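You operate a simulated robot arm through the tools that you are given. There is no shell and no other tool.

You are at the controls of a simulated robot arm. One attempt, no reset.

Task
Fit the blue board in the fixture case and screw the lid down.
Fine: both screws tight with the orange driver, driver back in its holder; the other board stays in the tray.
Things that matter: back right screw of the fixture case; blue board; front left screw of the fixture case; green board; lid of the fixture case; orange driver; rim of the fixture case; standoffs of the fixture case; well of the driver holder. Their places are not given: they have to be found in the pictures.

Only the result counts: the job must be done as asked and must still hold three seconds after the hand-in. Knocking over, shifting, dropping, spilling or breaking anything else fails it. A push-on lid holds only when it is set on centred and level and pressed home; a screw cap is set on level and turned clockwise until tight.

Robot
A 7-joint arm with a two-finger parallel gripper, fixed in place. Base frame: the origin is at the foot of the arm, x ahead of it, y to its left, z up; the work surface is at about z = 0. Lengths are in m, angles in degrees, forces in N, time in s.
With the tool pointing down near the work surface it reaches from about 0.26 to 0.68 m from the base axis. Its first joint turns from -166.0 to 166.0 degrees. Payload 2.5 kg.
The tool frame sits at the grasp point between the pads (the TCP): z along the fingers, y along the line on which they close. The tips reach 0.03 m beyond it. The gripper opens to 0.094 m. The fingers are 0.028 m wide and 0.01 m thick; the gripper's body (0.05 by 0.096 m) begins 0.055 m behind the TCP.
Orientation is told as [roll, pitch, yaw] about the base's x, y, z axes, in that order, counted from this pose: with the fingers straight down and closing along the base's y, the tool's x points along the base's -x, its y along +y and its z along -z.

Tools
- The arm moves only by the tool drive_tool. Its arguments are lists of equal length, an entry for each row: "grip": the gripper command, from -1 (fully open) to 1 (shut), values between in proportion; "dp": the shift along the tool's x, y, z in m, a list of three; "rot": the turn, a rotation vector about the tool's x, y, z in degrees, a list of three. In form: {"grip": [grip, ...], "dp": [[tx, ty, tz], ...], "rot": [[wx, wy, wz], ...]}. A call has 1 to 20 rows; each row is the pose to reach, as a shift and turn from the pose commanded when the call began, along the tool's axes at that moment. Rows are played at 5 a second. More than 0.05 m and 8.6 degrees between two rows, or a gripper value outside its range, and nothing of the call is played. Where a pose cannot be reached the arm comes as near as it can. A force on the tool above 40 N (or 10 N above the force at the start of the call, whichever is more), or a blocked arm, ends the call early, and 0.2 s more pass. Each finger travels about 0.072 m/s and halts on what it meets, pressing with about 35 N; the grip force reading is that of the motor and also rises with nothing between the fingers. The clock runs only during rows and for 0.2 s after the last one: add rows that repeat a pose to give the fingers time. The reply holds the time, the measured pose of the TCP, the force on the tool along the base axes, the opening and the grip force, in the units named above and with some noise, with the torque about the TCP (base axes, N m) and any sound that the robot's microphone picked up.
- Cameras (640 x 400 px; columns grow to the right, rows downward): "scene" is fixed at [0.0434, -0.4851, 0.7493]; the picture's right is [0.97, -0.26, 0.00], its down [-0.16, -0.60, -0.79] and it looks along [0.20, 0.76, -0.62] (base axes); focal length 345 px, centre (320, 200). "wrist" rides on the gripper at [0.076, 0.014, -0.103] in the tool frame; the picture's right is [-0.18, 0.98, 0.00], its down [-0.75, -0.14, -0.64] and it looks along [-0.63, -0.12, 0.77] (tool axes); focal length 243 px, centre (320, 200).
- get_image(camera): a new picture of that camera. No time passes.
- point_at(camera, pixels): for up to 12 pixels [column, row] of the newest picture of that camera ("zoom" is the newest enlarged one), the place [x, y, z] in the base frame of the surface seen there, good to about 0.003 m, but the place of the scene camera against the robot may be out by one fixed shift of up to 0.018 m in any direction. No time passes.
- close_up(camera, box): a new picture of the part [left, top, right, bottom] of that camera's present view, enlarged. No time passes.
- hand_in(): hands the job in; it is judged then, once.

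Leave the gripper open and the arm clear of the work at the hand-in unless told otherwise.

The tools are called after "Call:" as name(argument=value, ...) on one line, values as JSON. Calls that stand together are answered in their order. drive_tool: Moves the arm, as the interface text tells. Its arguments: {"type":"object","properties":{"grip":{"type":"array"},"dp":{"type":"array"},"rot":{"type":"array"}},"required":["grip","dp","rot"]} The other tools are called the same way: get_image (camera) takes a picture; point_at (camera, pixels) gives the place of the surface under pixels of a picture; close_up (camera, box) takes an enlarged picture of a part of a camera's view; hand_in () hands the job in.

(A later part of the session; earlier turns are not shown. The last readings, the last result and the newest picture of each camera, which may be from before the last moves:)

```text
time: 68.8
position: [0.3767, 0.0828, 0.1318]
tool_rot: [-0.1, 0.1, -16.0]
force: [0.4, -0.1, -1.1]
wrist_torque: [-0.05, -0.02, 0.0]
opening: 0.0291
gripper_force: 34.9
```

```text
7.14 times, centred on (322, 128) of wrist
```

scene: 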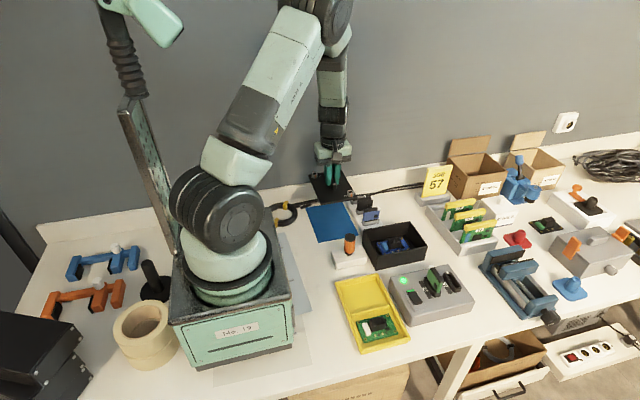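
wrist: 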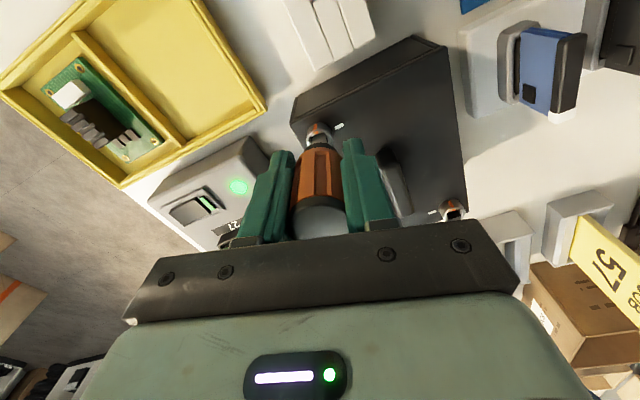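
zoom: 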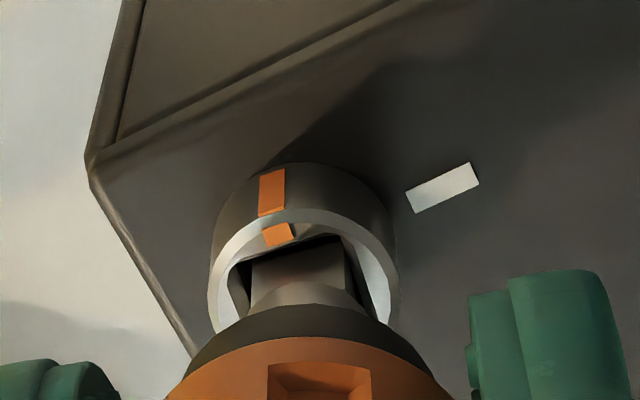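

The screw followed: its socket edge now lies about 10° clockwise from before (the rest was play in the square), and there's no reaction torque yet. The tip is engaged. I continue clockwise another 40° in small rows and watch torque and sound.

Call:
drive_tool(grip=[1, 1, 1, 1, 1, 1, 1], dp=[[0, 0, 0], [0, 0, 0], [0, 0, 0], [0, 0, 0], [0, 0, 0], [0, 0, 0], [0, 0, 0]], rot=[[0, 0, 7], [0, 0, 14], [0, 0, 21], [0, 0, 28], [0, 0, 35], [0, 0, 40], [0, 0, 40]])

Call:
close_up(camera="scene", box=[366, 228, 406, 258])

Call:
get_image(camera="wrist")

Call:
close_up(camera="wrist", box=[290, 100, 354, 156])

```text
time: 70.4
position: [0.3768, 0.085, 0.1319]
tool_rot: [0.0, 0.0, -56.1]
force: [-0.3, -0.3, -0.9]
wrist_torque: [0.02, 0.01, 0.06]
opening: 0.0293
gripper_force: 35.0
```

```text
13.33 times, centred on (386, 243) of scene
```

zoom: 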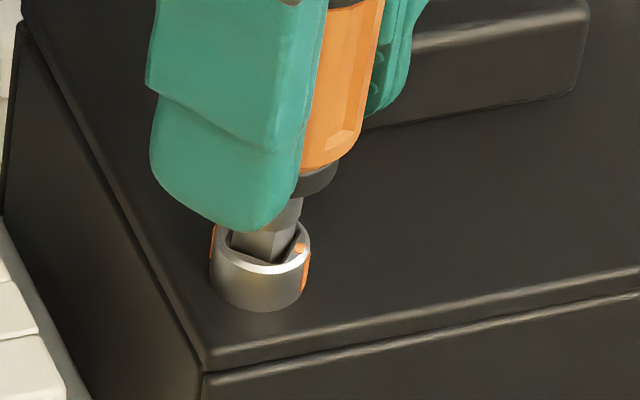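

```text
taken
```

wrist: 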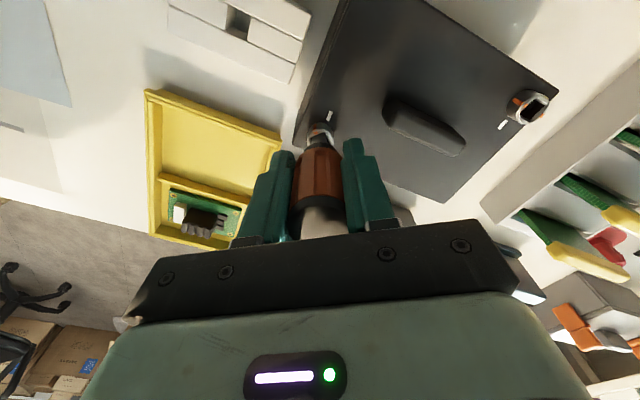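

```text
7.14 times, centred on (322, 128) of wrist
```

zoom: 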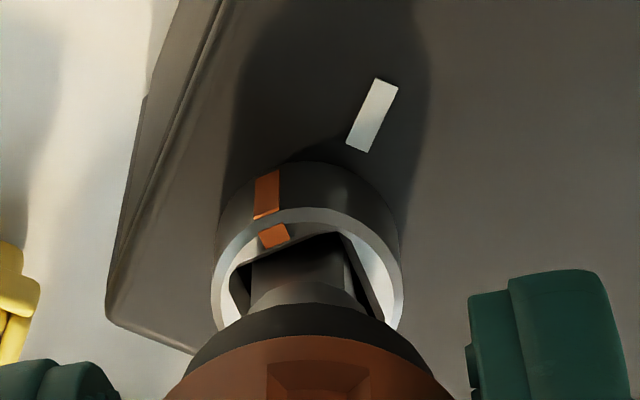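

The screw turned with the driver (the tick stays fixed in the camera while the lid's white mark has come to ~40° from it); torque is still low at 0.06. I continue another 36° clockwise.

Call:
drive_tool(grip=[1, 1, 1, 1, 1, 1, 1], dp=[[0, 0, 0], [0, 0, 0], [0, 0, 0], [0, 0, 0], [0, 0, 0], [0, 0, 0], [0, 0, 0]], rot=[[0, 0, 6], [0, 0, 12], [0, 0, 18], [0, 0, 24], [0, 0, 30], [0, 0, 36], [0, 0, 36]])

Call:
get_image(camera="wrist")

Call:
close_up(camera="wrist", box=[290, 100, 354, 156])

Call:
close_up(camera="scene", box=[366, 228, 406, 258])

```text
time: 72.0
position: [0.3765, 0.084, 0.1326]
tool_rot: [-0.1, 0.0, -92.1]
force: [-0.1, -0.6, -0.4]
wrist_torque: [0.0, -0.02, 0.0]
opening: 0.0291
gripper_force: 34.7
```

```text
taken
```

wrist: 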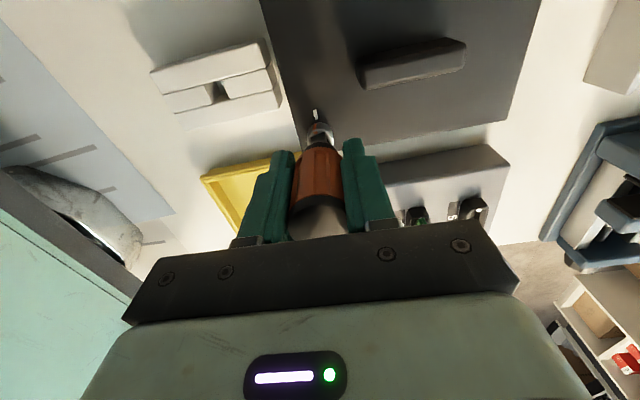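

```text
7.14 times, centred on (322, 128) of wrist
```

zoom: 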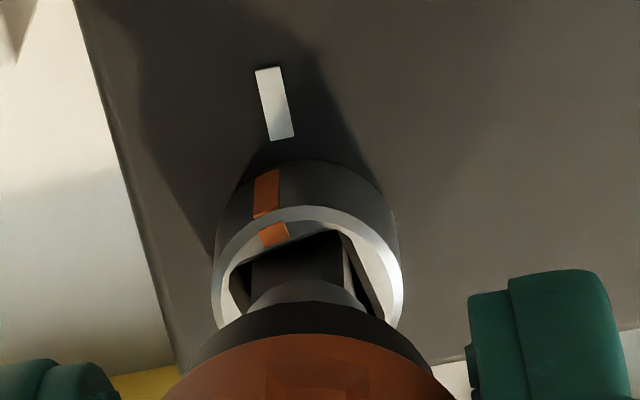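

```text
13.33 times, centred on (386, 243) of scene
```

zoom: 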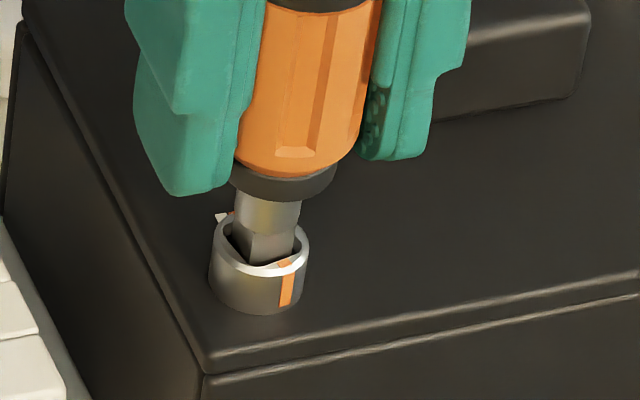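

The orange tick is now about 16° short of the white mark, still no torque. I continue 24° more clockwise, watching for tightness.

Call:
drive_tool(grip=[1, 1, 1, 1, 1, 1], dp=[[0, 0, 0], [0, 0, 0], [0, 0, 0], [0, 0, 0], [0, 0, 0], [0, 0, 0]], rot=[[0, 0, 5], [0, 0, 10], [0, 0, 15], [0, 0, 20], [0, 0, 24], [0, 0, 24]])

Call:
get_image(camera="wrist")

Call:
close_up(camera="wrist", box=[290, 100, 354, 156])

Call:
close_up(camera="scene", box=[366, 228, 406, 258])

```text
time: 73.4
position: [0.3773, 0.0834, 0.1323]
tool_rot: [0.1, 0.0, -116.1]
force: [2.4, -0.2, -3.5]
wrist_torque: [0.04, 0.01, 0.24]
opening: 0.029
gripper_force: 34.9
```

```text
taken
```

wrist: 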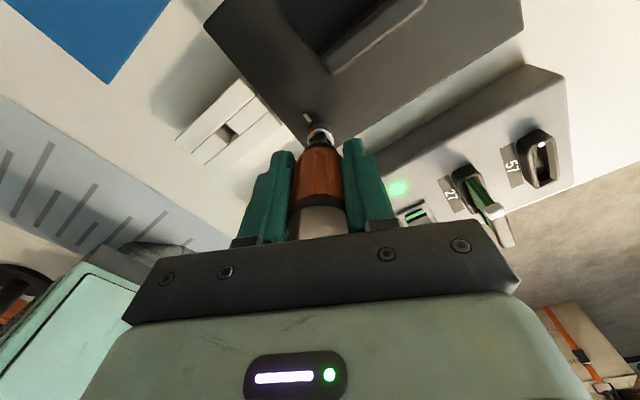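

```text
7.14 times, centred on (322, 128) of wrist
```

zoom: 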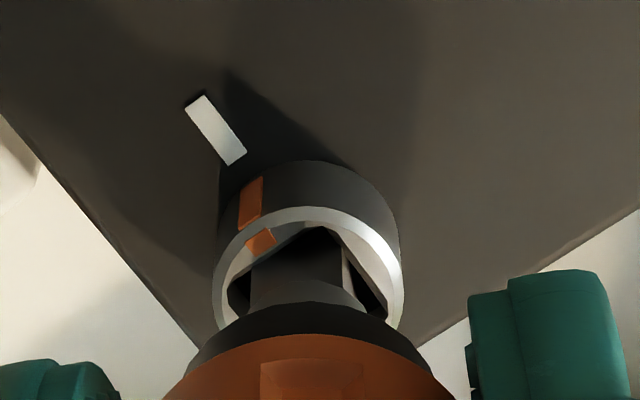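

```text
13.33 times, centred on (386, 243) of scene
```

zoom: 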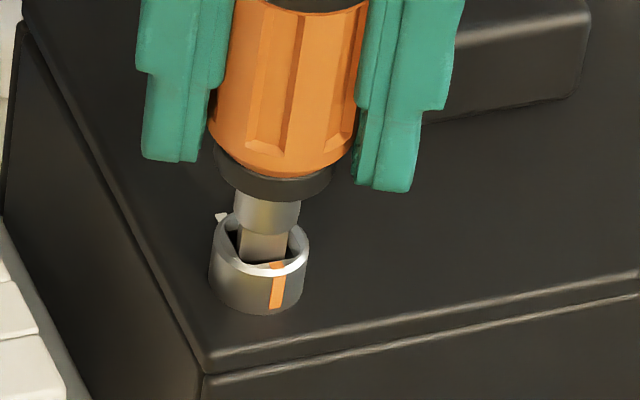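

The orange tick is now in line with the white mark and a reaction torque of 0.24 N·m has built up: the screw has reached its stop. I turn a little further (10°) to make it properly tight and watch torque and sound.

Call:
drive_tool(grip=[1, 1, 1, 1, 1, 1], dp=[[0, 0, 0], [0, 0, 0], [0, 0, 0], [0, 0, 0], [0, 0, 0], [0, 0, 0]], rot=[[0, 0, 2.5], [0, 0, 5], [0, 0, 7.5], [0, 0, 10], [0, 0, 10], [0, 0, 10]])

Call:
get_image(camera="wrist")

Call:
close_up(camera="wrist", box=[290, 100, 354, 156])

Call:
close_up(camera="scene", box=[366, 228, 406, 258])

```text
time: 74.8
position: [0.3766, 0.0832, 0.1325]
tool_rot: [-0.1, -0.1, -126.0]
force: [4.4, -0.7, 6.0]
wrist_torque: [0.0, -0.2, 0.21]
opening: 0.0283
gripper_force: 34.8
```

```text
taken
```

wrist: 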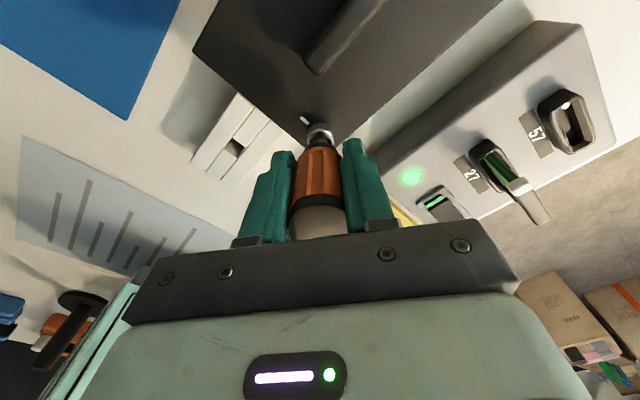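

```text
7.14 times, centred on (322, 128) of wrist
```

zoom: 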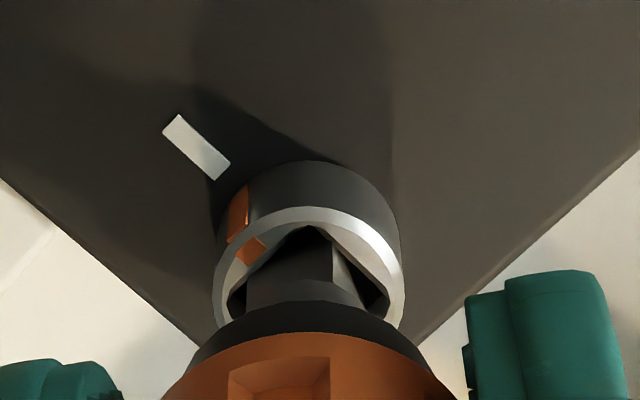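

```text
13.33 times, centred on (386, 243) of scene
```

zoom: 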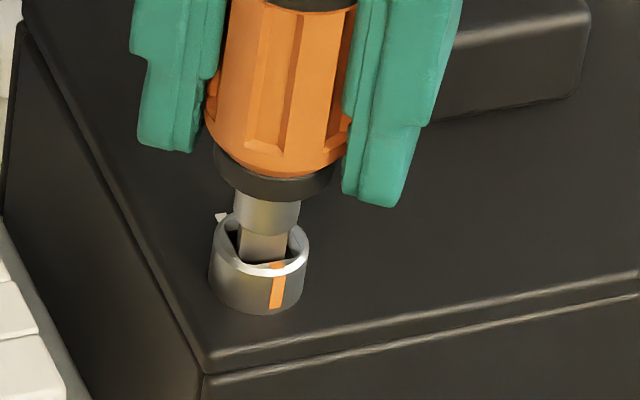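

The driver slipped a little in my grip (opening 0.0283) while the screw stayed put with its tick on the white mark, so it's at its stop. I turn back 6° to relieve the bind (there's play in the square) and lift the driver straight out to inspect the screw.

Call:
drive_tool(grip=[1, 1, 1, 1, 1, 1, 1, 1, 1], dp=[[0, 0, 0], [0, 0, 0], [0, 0, -0.002], [0, 0, -0.005], [0, 0, -0.01], [0, 0, -0.016], [0, 0, -0.024], [0, 0, -0.032], [0, 0, -0.032]], rot=[[0, 0, -3], [0, 0, -6], [0, 0, -6], [0, 0, -6], [0, 0, -6], [0, 0, -6], [0, 0, -6], [0, 0, -6], [0, 0, -6]])

Call:
get_image(camera="wrist")

Call:
close_up(camera="wrist", box=[280, 70, 360, 150])

Call:
close_up(camera="scene", box=[366, 222, 406, 262])

```text
time: 76.8
position: [0.3768, 0.084, 0.164]
tool_rot: [0.0, 0.0, -120.0]
force: [-0.8, 0.6, -0.8]
wrist_torque: [0.01, 0.0, 0.0]
opening: 0.0286
gripper_force: 35.2
```

```text
taken
```

wrist: 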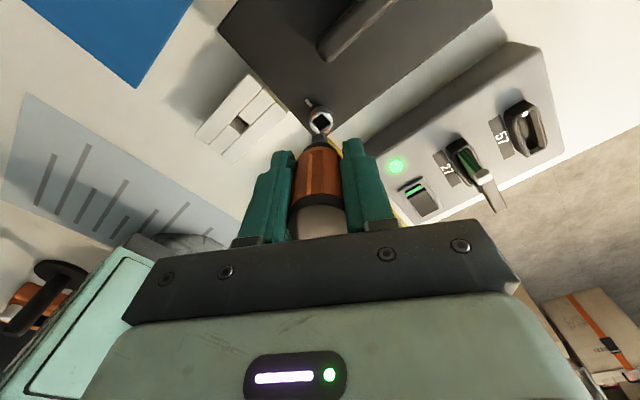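

```text
5.00 times, centred on (320, 110) of wrist
```

zoom: 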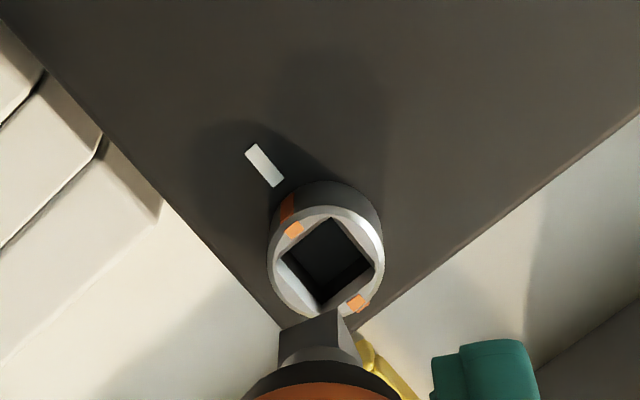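

```text
10.00 times, centred on (386, 242) of scene
```

zoom: 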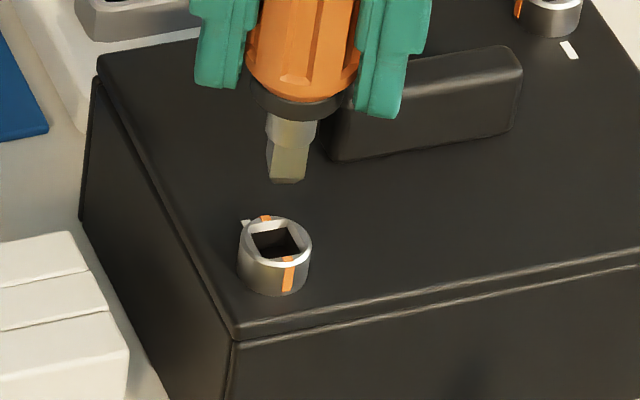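

The freed screw's ticks now line up with its white mark (line from (357,303) through (294,229) points at it): the front-left screw is tight. For the other screw I need the driver's angle in my grip, so I enlarge the shank.

Call:
close_up(camera="wrist", box=[304, 122, 336, 152])

Call:
close_up(camera="scene", box=[374, 228, 394, 248])

```text
13.33 times, centred on (320, 137) of wrist
```

zoom: 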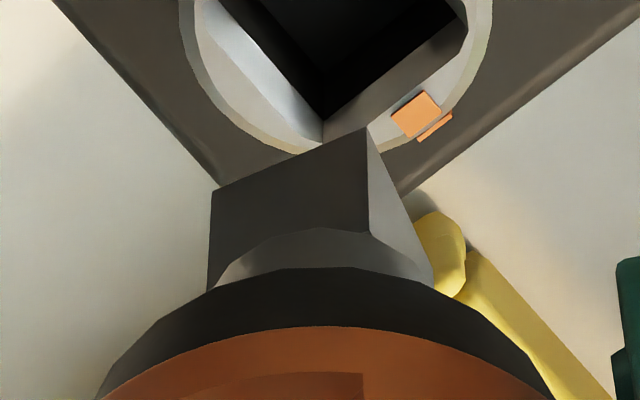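

```text
16.00 times, centred on (384, 238) of scene
```

zoom: 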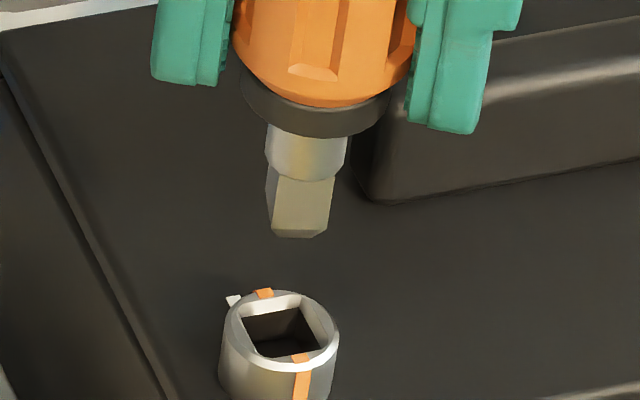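

The shank is turned about 10° counter-clockwise within my grip. For the second screw I'll start with tool yaw near +80° so the driver is square to its socket and I have the full clockwise range. First I raise a little and carry the driver over the back-right screw at ≈ (0.4918, 0.1594) while unwinding 100°.

Call:
drive_tool(grip=[1, 1, 1, 1, 1, 1, 1, 1, 1, 1, 1, 1, 1, 1, 1, 1], dp=[[0, 0, -0.01], [0, 0, -0.02], [0.0095, 0.0048, -0.02], [0.019, 0.0096, -0.02], [0.0285, 0.0144, -0.02], [0.038, 0.0192, -0.02], [0.0475, 0.024, -0.02], [0.057, 0.0287, -0.02], [0.0665, 0.0335, -0.02], [0.076, 0.0383, -0.02], [0.0855, 0.0431, -0.02], [0.095, 0.0479, -0.02], [0.1045, 0.0527, -0.02], [0.114, 0.0575, -0.02], [0.1232, 0.0621, -0.02], [0.1232, 0.0621, -0.02]], rot=[[0, 0, 0], [0, 0, -5], [0, 0, -12.5], [0, 0, -20], [0, 0, -27.5], [0, 0, -35], [0, 0, -42.5], [0, 0, -50], [0, 0, -57.5], [0, 0, -65], [0, 0, -72.5], [0, 0, -80], [0, 0, -87.5], [0, 0, -94], [0, 0, -100], [0, 0, -100]])

Call:
get_image(camera="wrist")

Call:
close_up(camera="scene", box=[345, 170, 445, 270])

```text
time: 80.2
position: [0.4919, 0.1581, 0.185]
tool_rot: [0.0, 0.0, -20.0]
force: [-0.1, -0.2, -0.8]
wrist_torque: [0.01, 0.02, 0.02]
opening: 0.0284
gripper_force: 35.0
```

```text
taken
```

wrist: 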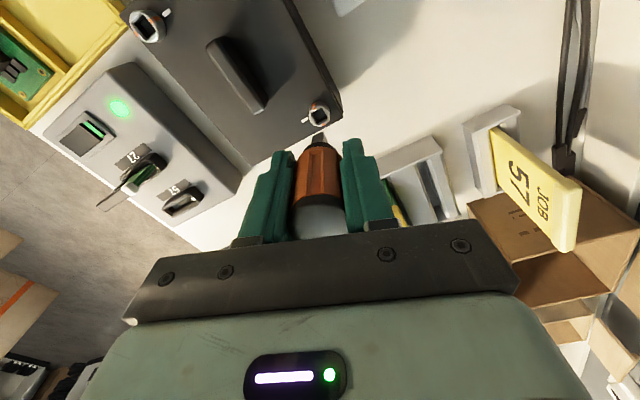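

```text
4.00 times, centred on (395, 220) of scene
```

zoom: 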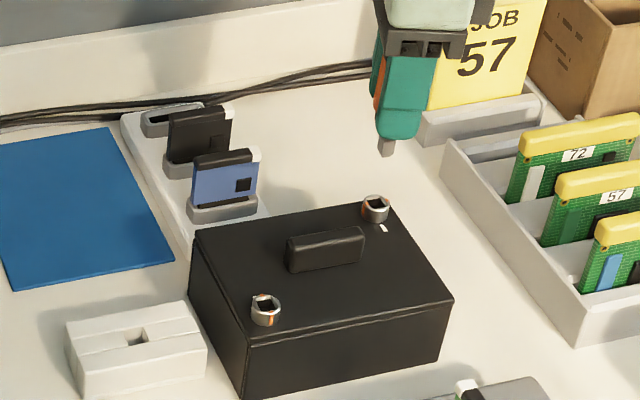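

Above the second screw at yaw −20°, nothing touched. I turn a further +100° to yaw +80°.

Call:
drive_tool(grip=[1, 1, 1, 1, 1, 1, 1, 1, 1, 1, 1, 1, 1, 1], dp=[[0, 0, 0], [0, 0, 0], [0, 0, 0], [0, 0, 0], [0, 0, 0], [0, 0, 0], [0, 0, 0], [0, 0, 0], [0, 0, 0], [0, 0, 0], [0, 0, 0], [0, 0, 0], [0, 0, 0], [0, 0, 0]], rot=[[0, 0, -7.7], [0, 0, -15.4], [0, 0, -23.1], [0, 0, -30.8], [0, 0, -38.5], [0, 0, -46.2], [0, 0, -53.9], [0, 0, -61.6], [0, 0, -69.3], [0, 0, -77], [0, 0, -84.7], [0, 0, -92.4], [0, 0, -100], [0, 0, -100]])

Call:
get_image(camera="wrist")

Call:
close_up(camera="wrist", box=[280, 60, 360, 160])

```text
time: 83.2
position: [0.4928, 0.1588, 0.183]
tool_rot: [0.0, 0.1, 80.2]
force: [0.9, -0.3, -1.2]
wrist_torque: [0.0, -0.02, 0.01]
opening: 0.0285
gripper_force: 34.5
```

```text
taken
```

wrist: 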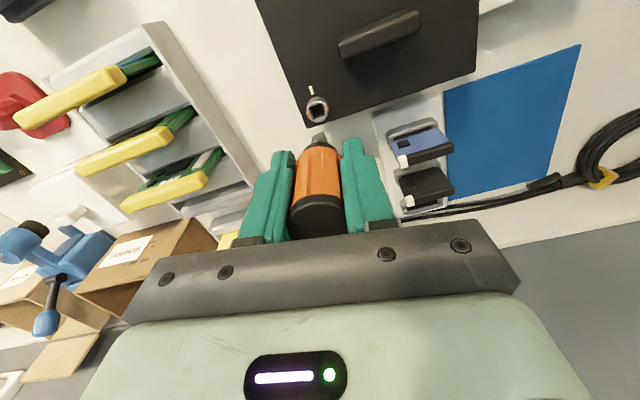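

```text
4.00 times, centred on (320, 110) of wrist
```

zoom: 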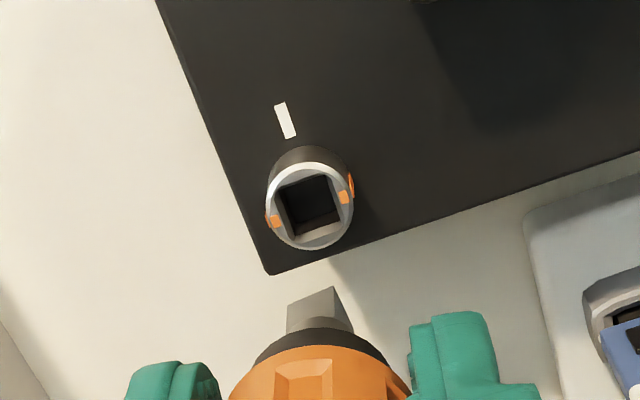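

The second screw's socket centre is at zoom (310,206), which works out 1.9 mm in tool x and −2.3 mm in tool y from where it must be relative to the tip; the shank is ~6° counter-clockwise of the socket. I correct that, turn 6° clockwise and lower 2 cm, then re-check.

Call:
drive_tool(grip=[1, 1, 1, 1, 1, 1], dp=[[0.0019, -0.0023, 0], [0.0019, -0.0023, 0.005], [0.0019, -0.0023, 0.012], [0.0019, -0.0023, 0.02], [0.0019, -0.0023, 0.02], [0.0019, -0.0023, 0.02]], rot=[[0, 0, 3], [0, 0, 6], [0, 0, 6], [0, 0, 6], [0, 0, 6], [0, 0, 6]])

Call:
get_image(camera="wrist")

Call:
close_up(camera="wrist", box=[296, 90, 344, 150])

Call:
close_up(camera="scene", box=[366, 190, 422, 240])

```text
time: 84.6
position: [0.4937, 0.1571, 0.1622]
tool_rot: [0.0, 0.0, 74.1]
force: [-0.9, -0.1, -0.9]
wrist_torque: [-0.02, 0.02, 0.03]
opening: 0.0282
gripper_force: 35.2
```

```text
taken
```

wrist: 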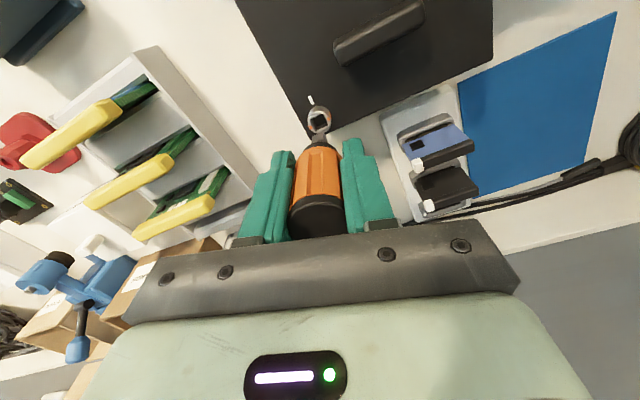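

```text
6.67 times, centred on (320, 120) of wrist
```

zoom: 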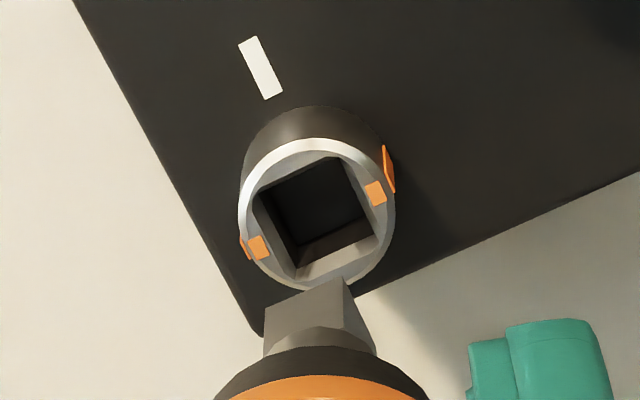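

```text
8.00 times, centred on (394, 215) of scene
```

zoom: 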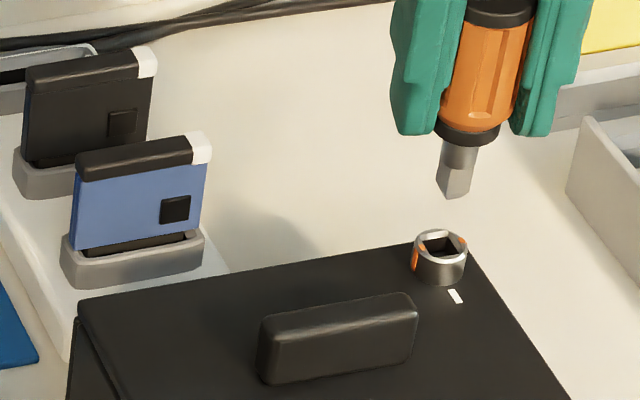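

The shank edge and the socket edges are now parallel (both −23° in the picture). By comparison with how the first screw engaged, the socket should come ~1 mm in tool x and −0.9 mm in tool y closer. I apply that and lower 2 cm to just above the screw head.

Call:
drive_tool(grip=[1, 1, 1, 1, 1, 1], dp=[[0.001, -0.0009, 0.003], [0.001, -0.0009, 0.01], [0.001, -0.0009, 0.016], [0.001, -0.0009, 0.02], [0.001, -0.0009, 0.02], [0.001, -0.0009, 0.02]], rot=[[0, 0, 0], [0, 0, 0], [0, 0, 0], [0, 0, 0], [0, 0, 0], [0, 0, 0]])

Call:
close_up(camera="wrist", box=[296, 90, 344, 150])

Call:
close_up(camera="scene", box=[384, 206, 412, 234])

```text
time: 86.0
position: [0.4942, 0.156, 0.1429]
tool_rot: [0.0, 0.0, 74.0]
force: [-0.4, 0.4, -0.2]
wrist_torque: [-0.02, -0.01, 0.03]
opening: 0.0283
gripper_force: 35.0
```

```text
6.67 times, centred on (320, 120) of wrist
```

zoom: 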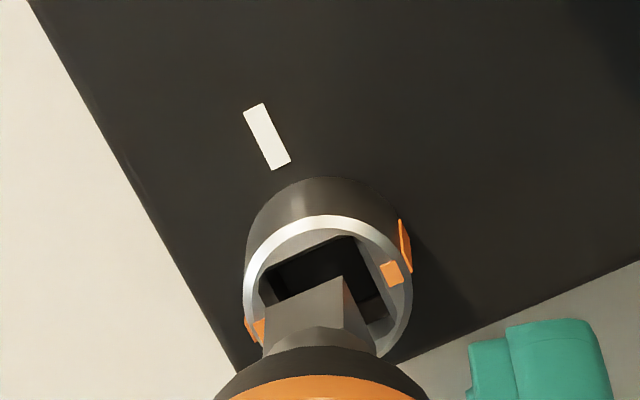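

```text
14.29 times, centred on (398, 220) of scene
```

zoom: 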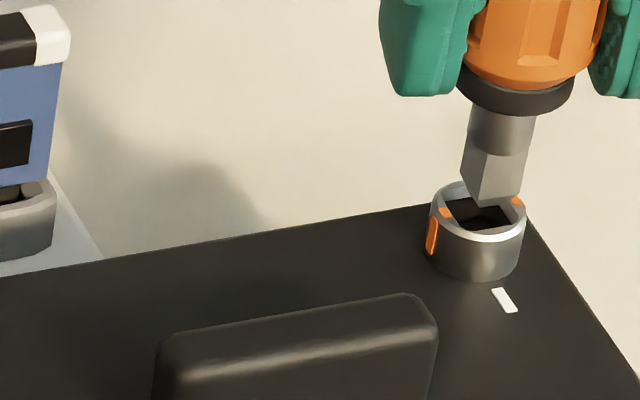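

Now the tip hangs slightly too far right of the socket in both views (about +1.4 mm in tool y too little). I shift +1.2 mm in tool y, lower 4 mm so the tip is right at the head's top, and re-check.

Call:
drive_tool(grip=[1, 1, 1, 1, 1], dp=[[0, 0.0012, 0], [0, 0.0012, 0.002], [0, 0.0012, 0.0035], [0, 0.0012, 0.0035], [0, 0.0012, 0.0035]], rot=[[0, 0, 0], [0, 0, 0], [0, 0, 0], [0, 0, 0], [0, 0, 0]])

Call:
close_up(camera="wrist", box=[300, 110, 340, 150])

Call:
close_up(camera="scene", box=[388, 210, 408, 230])

```text
time: 87.2
position: [0.4935, 0.1561, 0.1396]
tool_rot: [-0.1, 0.0, 74.1]
force: [0.1, -0.7, -0.1]
wrist_torque: [0.03, 0.01, -0.01]
opening: 0.0286
gripper_force: 34.8
```

```text
10.00 times, centred on (320, 130) of wrist
```

zoom: 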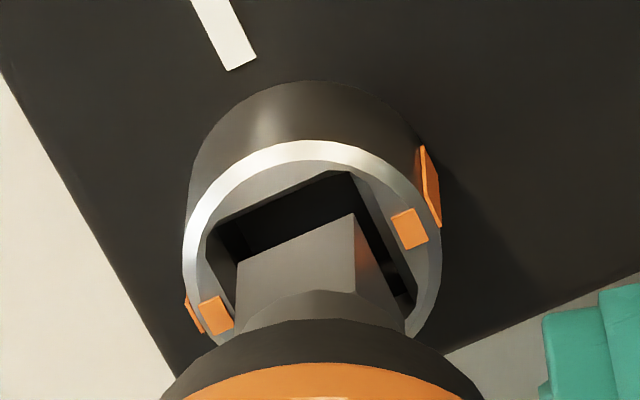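

```text
16.00 times, centred on (398, 220) of scene
```

zoom: 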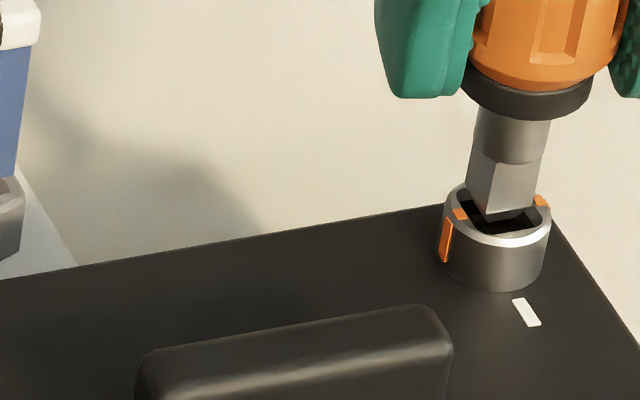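

Left/right gaps are balanced now (17 vs 22 zoom px), while the far-edge gap shows the tip should move ~0.9 mm in tool +x. I apply that and lower 7 mm slowly into the socket.

Call:
drive_tool(grip=[1, 1, 1, 1, 1, 1, 1], dp=[[0.0009, 0, 0], [0.0009, 0, 0.0015], [0.0009, 0, 0.003], [0.0009, 0, 0.0045], [0.0009, 0, 0.006], [0.0009, 0, 0.007], [0.0009, 0, 0.007]], rot=[[0, 0, 0], [0, 0, 0], [0, 0, 0], [0, 0, 0], [0, 0, 0], [0, 0, 0], [0, 0, 0]])

Call:
close_up(camera="wrist", box=[300, 110, 340, 150])

Call:
close_up(camera="scene", box=[388, 210, 408, 230])

```text
time: 88.8
position: [0.4935, 0.155, 0.1316]
tool_rot: [0.0, 0.0, 74.0]
force: [0.0, 1.2, -0.7]
wrist_torque: [0.08, -0.03, 0.01]
opening: 0.0288
gripper_force: 34.6
```

```text
10.00 times, centred on (320, 130) of wrist
```

zoom: 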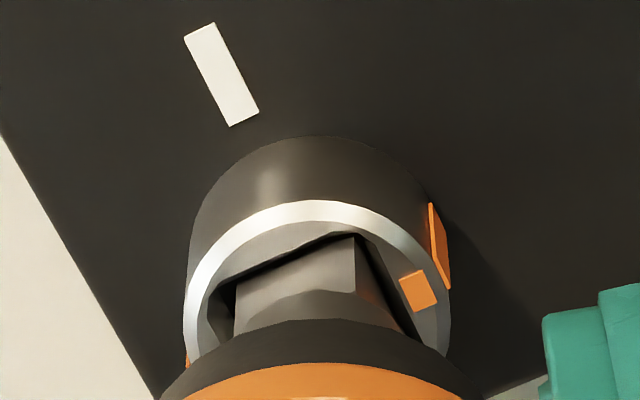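

```text
16.00 times, centred on (398, 220) of scene
```

zoom: 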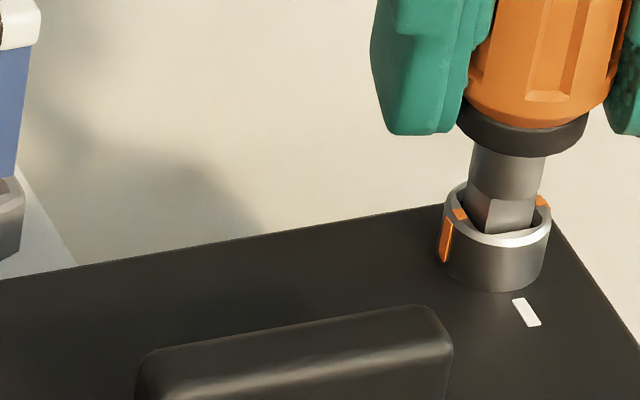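

The tip slid in without force (TCP z≈0.132) and the scene view shows it inside the ring. I lower 1 mm more and turn clockwise 48°.

Call:
drive_tool(grip=[1, 1, 1, 1, 1, 1, 1, 1, 1, 1], dp=[[0, 0, 0.0005], [0, 0, 0.001], [0, 0, 0.001], [0, 0, 0.001], [0, 0, 0.001], [0, 0, 0.001], [0, 0, 0.001], [0, 0, 0.001], [0, 0, 0.001], [0, 0, 0.001]], rot=[[0, 0, 0], [0, 0, 6], [0, 0, 12], [0, 0, 18], [0, 0, 24], [0, 0, 30], [0, 0, 36], [0, 0, 42], [0, 0, 48], [0, 0, 48]])

Call:
close_up(camera="wrist", box=[290, 90, 350, 150])

Call:
close_up(camera="scene", box=[388, 210, 408, 230])

```text
time: 91.0
position: [0.4928, 0.1552, 0.1325]
tool_rot: [0.0, 0.0, 26.0]
force: [-0.4, 5.5, 0.4]
wrist_torque: [0.33, -0.04, 0.03]
opening: 0.0284
gripper_force: 34.9
```

```text
6.67 times, centred on (320, 120) of wrist
```

zoom: 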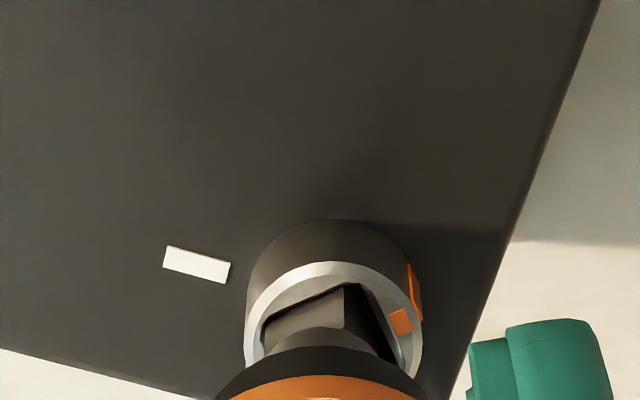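

```text
16.00 times, centred on (398, 220) of scene
```

zoom: 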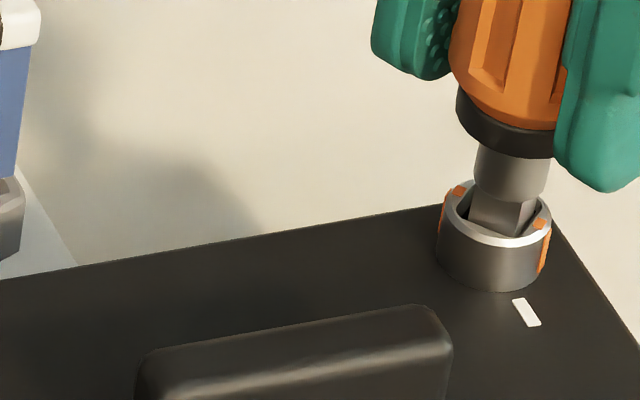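

Turning along fine, but a side force of 5.5 N in +y shows the axis is slightly off: I'll shift +0.8 mm in y to relieve it and continue 20° clockwise.

Call:
drive_tool(grip=[1, 1, 1, 1, 1, 1], dp=[[-0.0004, 0.0007, 0], [-0.0004, 0.0007, 0], [-0.0004, 0.0007, 0], [-0.0004, 0.0007, 0], [-0.0004, 0.0007, 0], [-0.0004, 0.0007, 0]], rot=[[0, 0, 0], [0, 0, 5], [0, 0, 10], [0, 0, 15], [0, 0, 20], [0, 0, 20]])

Call:
close_up(camera="wrist", box=[290, 90, 350, 150])

Call:
close_up(camera="scene", box=[388, 210, 408, 230])

```text
time: 92.4
position: [0.4938, 0.1557, 0.1321]
tool_rot: [-0.1, -0.1, 5.9]
force: [-2.6, 3.6, -1.1]
wrist_torque: [0.24, 0.19, 0.02]
opening: 0.0284
gripper_force: 34.9
```

```text
6.67 times, centred on (320, 120) of wrist
```

zoom: 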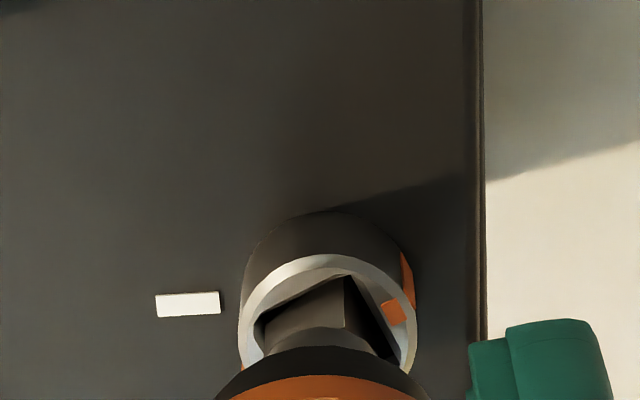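

```text
16.00 times, centred on (398, 220) of scene
```

zoom: 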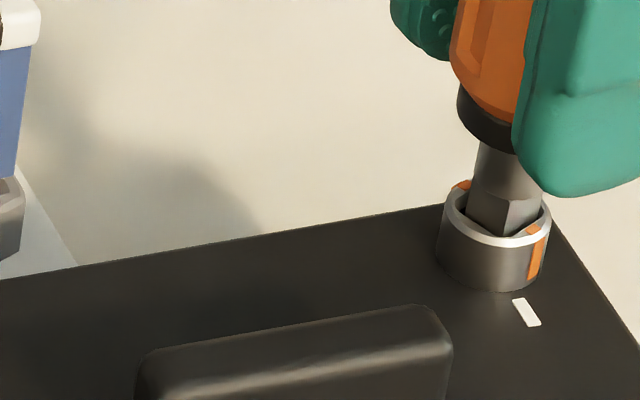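

Side force has become (−2.6, +3.6) N. I shift by (−0.6, +0.8) mm to follow and continue 30° clockwise.

Call:
drive_tool(grip=[1, 1, 1, 1, 1, 1, 1, 1], dp=[[0.0005, 0.0008, 0], [0.0005, 0.0008, 0], [0.0005, 0.0008, 0], [0.0005, 0.0008, 0], [0.0005, 0.0008, 0], [0.0005, 0.0008, 0], [0.0005, 0.0008, 0], [0.0005, 0.0008, 0]], rot=[[0, 0, 0], [0, 0, 5], [0, 0, 10], [0, 0, 15], [0, 0, 20], [0, 0, 25], [0, 0, 30], [0, 0, 30]])

Call:
close_up(camera="wrist", box=[290, 90, 350, 150])

Call:
close_up(camera="scene", box=[388, 210, 408, 230])

```text
time: 94.2
position: [0.4945, 0.1561, 0.1331]
tool_rot: [0.0, 0.0, -24.1]
force: [2.0, 0.0, -1.3]
wrist_torque: [0.06, -0.21, 0.0]
opening: 0.0285
gripper_force: 34.7
```

```text
6.67 times, centred on (320, 120) of wrist
```

zoom: 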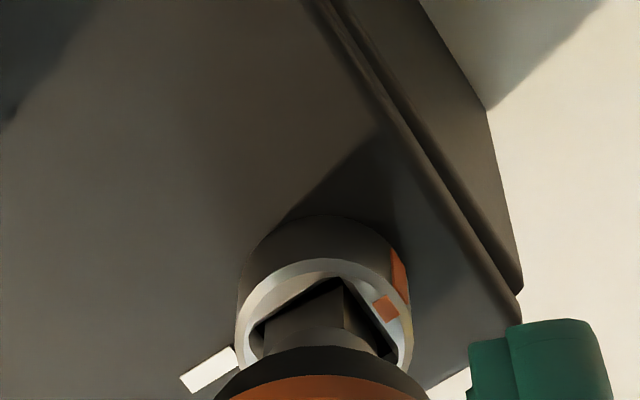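

```text
16.00 times, centred on (398, 220) of scene
```

zoom: 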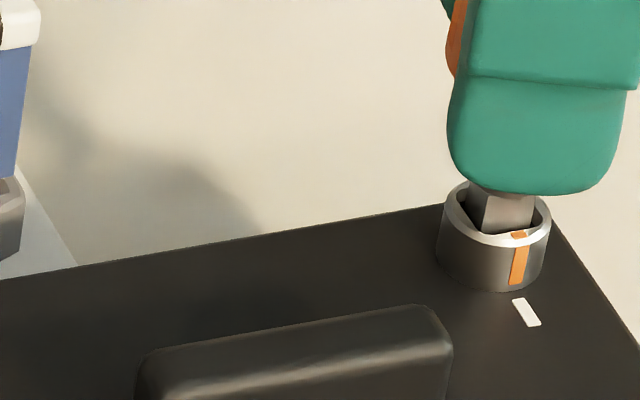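

The tick is nearing the white mark (scene: tick (518,255) above the mark (527,312)). Side force is small. I continue 16° in small steps and watch the torque.

Call:
drive_tool(grip=[1, 1, 1, 1, 1, 1], dp=[[-0.0004, 0.0002, 0], [-0.0004, 0.0002, 0], [-0.0004, 0.0002, 0], [-0.0004, 0.0002, 0], [-0.0004, 0.0002, 0], [-0.0004, 0.0002, 0]], rot=[[0, 0, 4], [0, 0, 8], [0, 0, 12], [0, 0, 16], [0, 0, 16], [0, 0, 16]])

Call:
close_up(camera="wrist", box=[290, 90, 350, 150])

Call:
close_up(camera="scene", box=[388, 210, 408, 230])

```text
time: 95.6
position: [0.4936, 0.156, 0.1322]
tool_rot: [0.1, 0.0, -40.1]
force: [5.0, 5.4, -0.2]
wrist_torque: [0.25, -0.34, 0.33]
opening: 0.0286
gripper_force: 35.1
```

```text
6.67 times, centred on (320, 120) of wrist
```

zoom: 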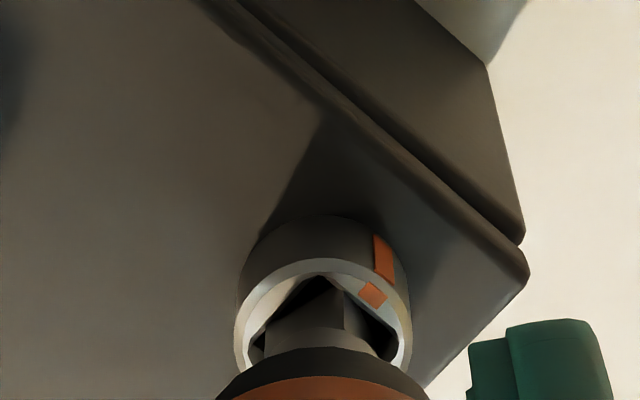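

```text
16.00 times, centred on (398, 220) of scene
```

zoom: 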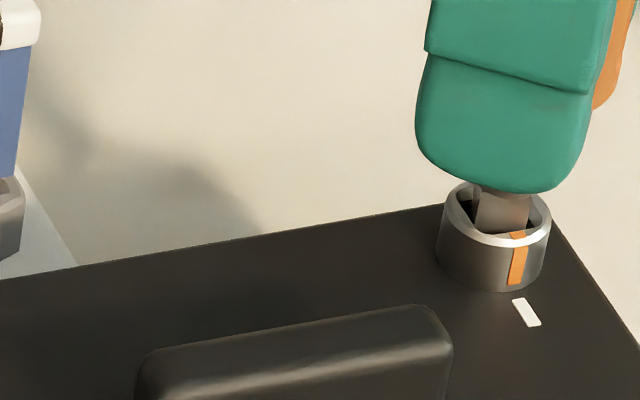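

The screw has stopped: the tick didn't move during this turn and the torque rose to 0.33 N·m with the tick at the white mark. I relieve the side load (+0.6 mm each way) and turn 8° more to make it properly tight.

Call:
drive_tool(grip=[1, 1, 1, 1, 1, 1], dp=[[0, 0.0008, 0], [0, 0.0008, 0], [0, 0.0008, 0], [0, 0.0008, 0], [0, 0.0008, 0], [0, 0.0008, 0]], rot=[[0, 0, 2], [0, 0, 4], [0, 0, 6], [0, 0, 8], [0, 0, 8], [0, 0, 8]])

Call:
close_up(camera="wrist", box=[290, 90, 350, 150])

Call:
close_up(camera="scene", box=[388, 210, 408, 230])

```text
time: 97.0
position: [0.4937, 0.1578, 0.1313]
tool_rot: [-0.1, 0.0, -48.0]
force: [-4.9, -1.3, 5.7]
wrist_torque: [-0.21, 0.15, 0.53]
opening: 0.0286
gripper_force: 34.7
```

```text
6.67 times, centred on (320, 120) of wrist
```

zoom: 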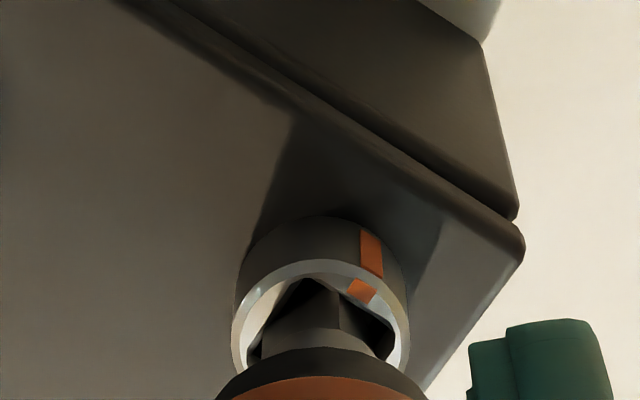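

```text
16.00 times, centred on (398, 220) of scene
```

zoom: 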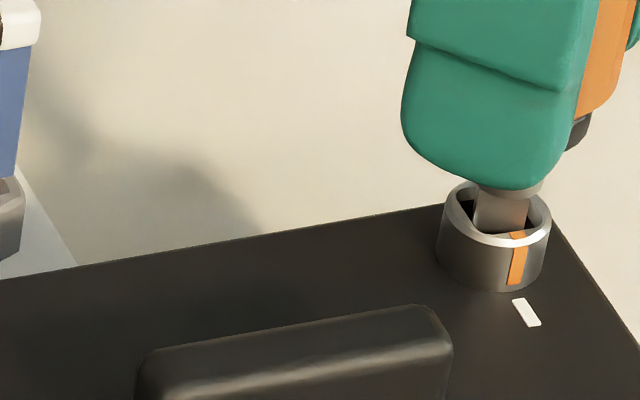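

Torque is now 0.53 N·m and the screw doesn't move any more: the back-right screw is tight. I turn back 10° within the play and lift the driver straight out.

Call:
drive_tool(grip=[1, 1, 1, 1, 1, 1, 1, 1, 1, 1], dp=[[0, 0, 0], [0, 0, 0], [0, 0, 0], [0, 0, -0.002], [0, 0, -0.005], [0, 0, -0.01], [0, 0, -0.016], [0, 0, -0.024], [0, 0, -0.034], [0, 0, -0.034]], rot=[[0, 0, -4], [0, 0, -8], [0, 0, -10], [0, 0, -10], [0, 0, -10], [0, 0, -10], [0, 0, -10], [0, 0, -10], [0, 0, -10], [0, 0, -10]])

Call:
get_image(camera="wrist")

Call:
close_up(camera="wrist", box=[280, 70, 360, 150])

Call:
close_up(camera="scene", box=[360, 205, 420, 255])

```text
time: 99.2
position: [0.4935, 0.1571, 0.1674]
tool_rot: [0.0, -0.1, -38.0]
force: [0.0, 0.6, -1.0]
wrist_torque: [0.03, -0.03, -0.01]
opening: 0.0287
gripper_force: 34.8
```

```text
taken
```

wrist: 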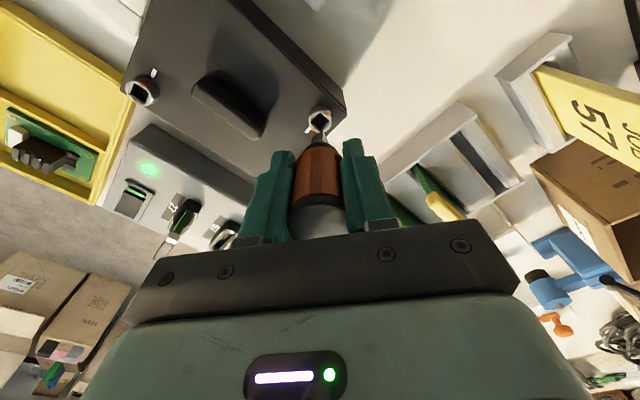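

```text
5.00 times, centred on (320, 110) of wrist
```

zoom: 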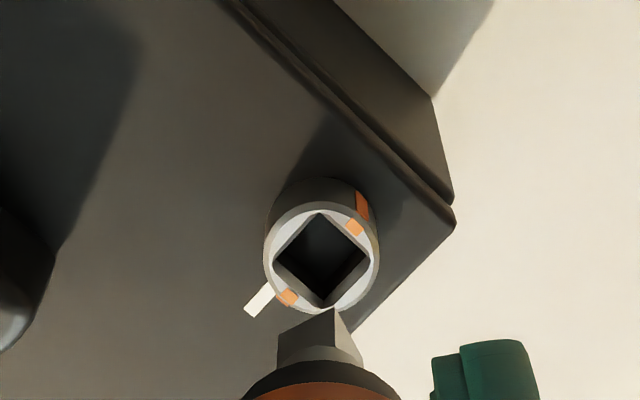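

```text
8.00 times, centred on (390, 230) of scene
```

zoom: 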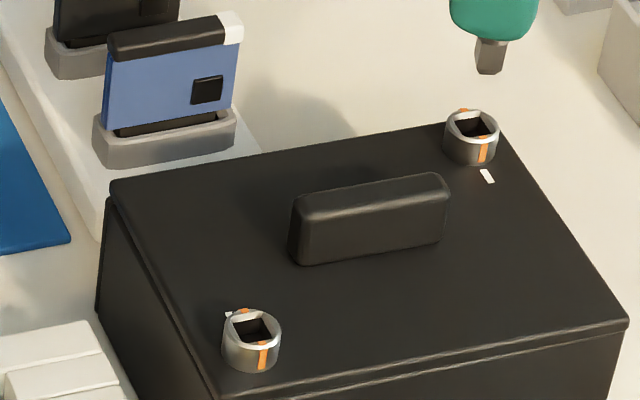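

From above, both screws' tick lines are within ~2° of their white marks. The first one only got 0.24 N·m before the handle slipped into its flute; with the better seat I now have, I'll re-tighten it for certainty. Moving back over the front-left screw at yaw −16° (shank square to the socket).

Call:
drive_tool(grip=[1, 1, 1, 1, 1, 1, 1, 1, 1, 1, 1, 1, 1, 1], dp=[[0, 0, -0.009], [0, 0, -0.018], [0.0035, -0.01, -0.018], [0.008, -0.0225, -0.018], [0.0125, -0.035, -0.018], [0.017, -0.0475, -0.018], [0.0215, -0.06, -0.018], [0.026, -0.0725, -0.018], [0.0305, -0.085, -0.018], [0.035, -0.0975, -0.018], [0.0395, -0.11, -0.018], [0.044, -0.1225, -0.018], [0.0467, -0.1301, -0.018], [0.0467, -0.1301, -0.018]], rot=[[0, 0, 0], [0, 0, 0], [0, 0, -2], [0, 0, -4.5], [0, 0, -7], [0, 0, -9.5], [0, 0, -12], [0, 0, -14.5], [0, 0, -17], [0, 0, -19], [0, 0, -21], [0, 0, -22], [0, 0, -22], [0, 0, -22]])

Call:
get_image(camera="wrist")

Call:
close_up(camera="wrist", box=[280, 70, 360, 150])

Call:
close_up(camera="scene", box=[345, 190, 435, 270])

```text
time: 102.2
position: [0.3767, 0.0837, 0.1831]
tool_rot: [0.0, 0.0, -16.0]
force: [0.6, -0.1, -1.2]
wrist_torque: [0.0, -0.01, 0.0]
opening: 0.0285
gripper_force: 35.7
```

```text
taken
```

wrist: 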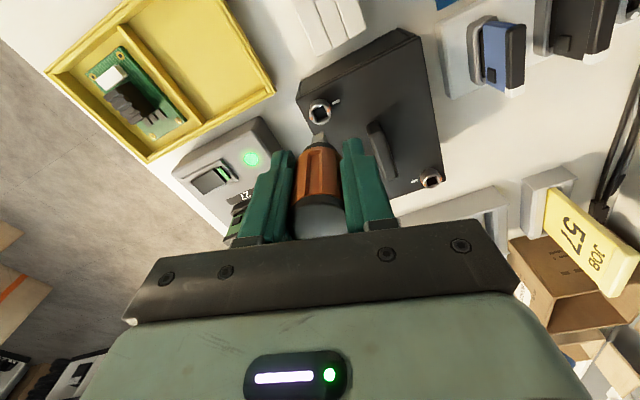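

```text
5.00 times, centred on (320, 110) of wrist
```

zoom: 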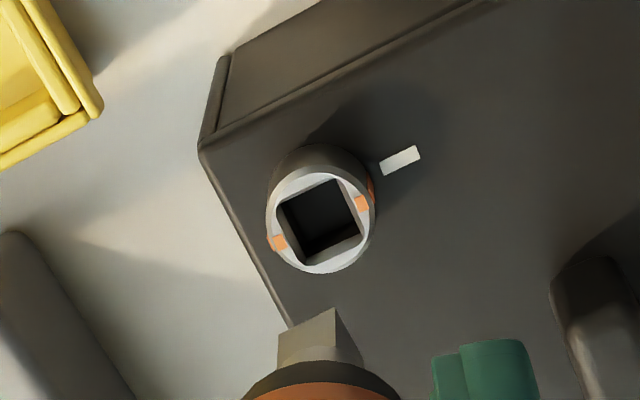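

```text
5.00 times, centred on (390, 230) of scene
```

zoom: 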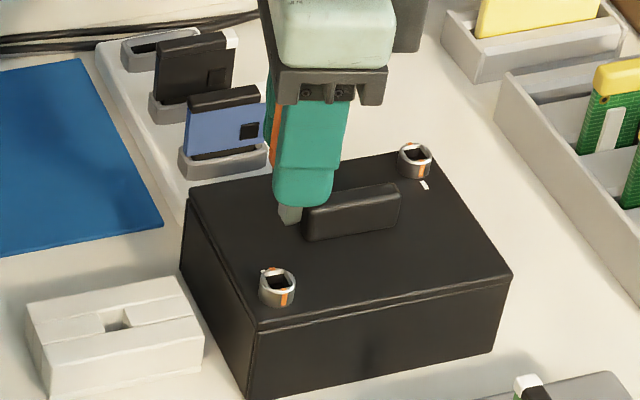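

The first screw's ticks point exactly at its white mark (both −25.4° in the picture), and the shank is square to the socket and centred like in the previous insertion. I lower 45 mm to the head's top and look.

Call:
drive_tool(grip=[1, 1, 1, 1, 1, 1], dp=[[0, 0, 0.01], [0, 0, 0.022], [0, 0, 0.034], [0, 0, 0.042], [0, 0, 0.044], [0, 0, 0.044]], rot=[[0, 0, 0], [0, 0, 0], [0, 0, 0], [0, 0, 0], [0, 0, 0], [0, 0, 0]])

Call:
close_up(camera="wrist", box=[300, 110, 340, 150])

Call:
close_up(camera="scene", box=[376, 234, 396, 254])

```text
time: 103.6
position: [0.3765, 0.0834, 0.1388]
tool_rot: [0.0, 0.0, -16.0]
force: [0.2, -0.4, -1.1]
wrist_torque: [0.0, 0.01, 0.0]
opening: 0.0284
gripper_force: 35.1
```

```text
10.00 times, centred on (320, 130) of wrist
```

zoom: 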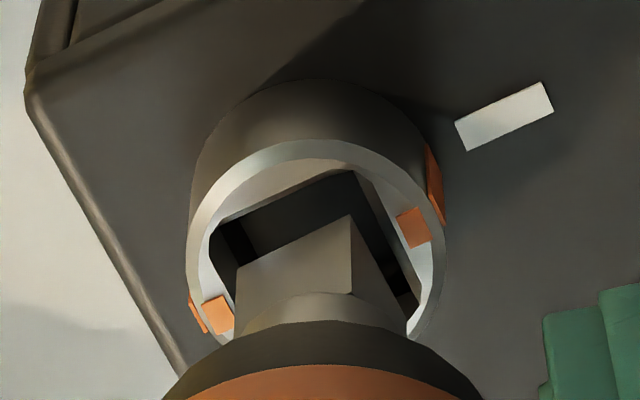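

```text
16.00 times, centred on (386, 244) of scene
```

zoom: 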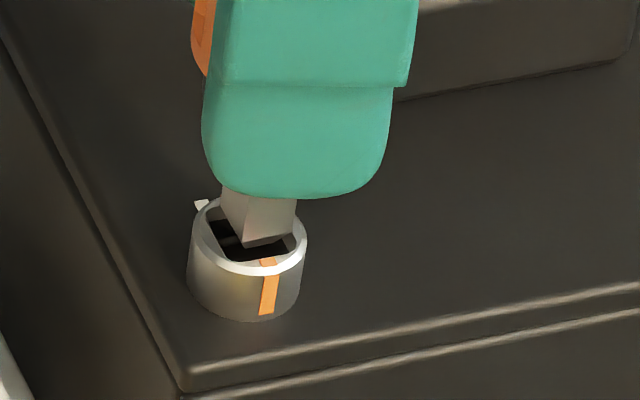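

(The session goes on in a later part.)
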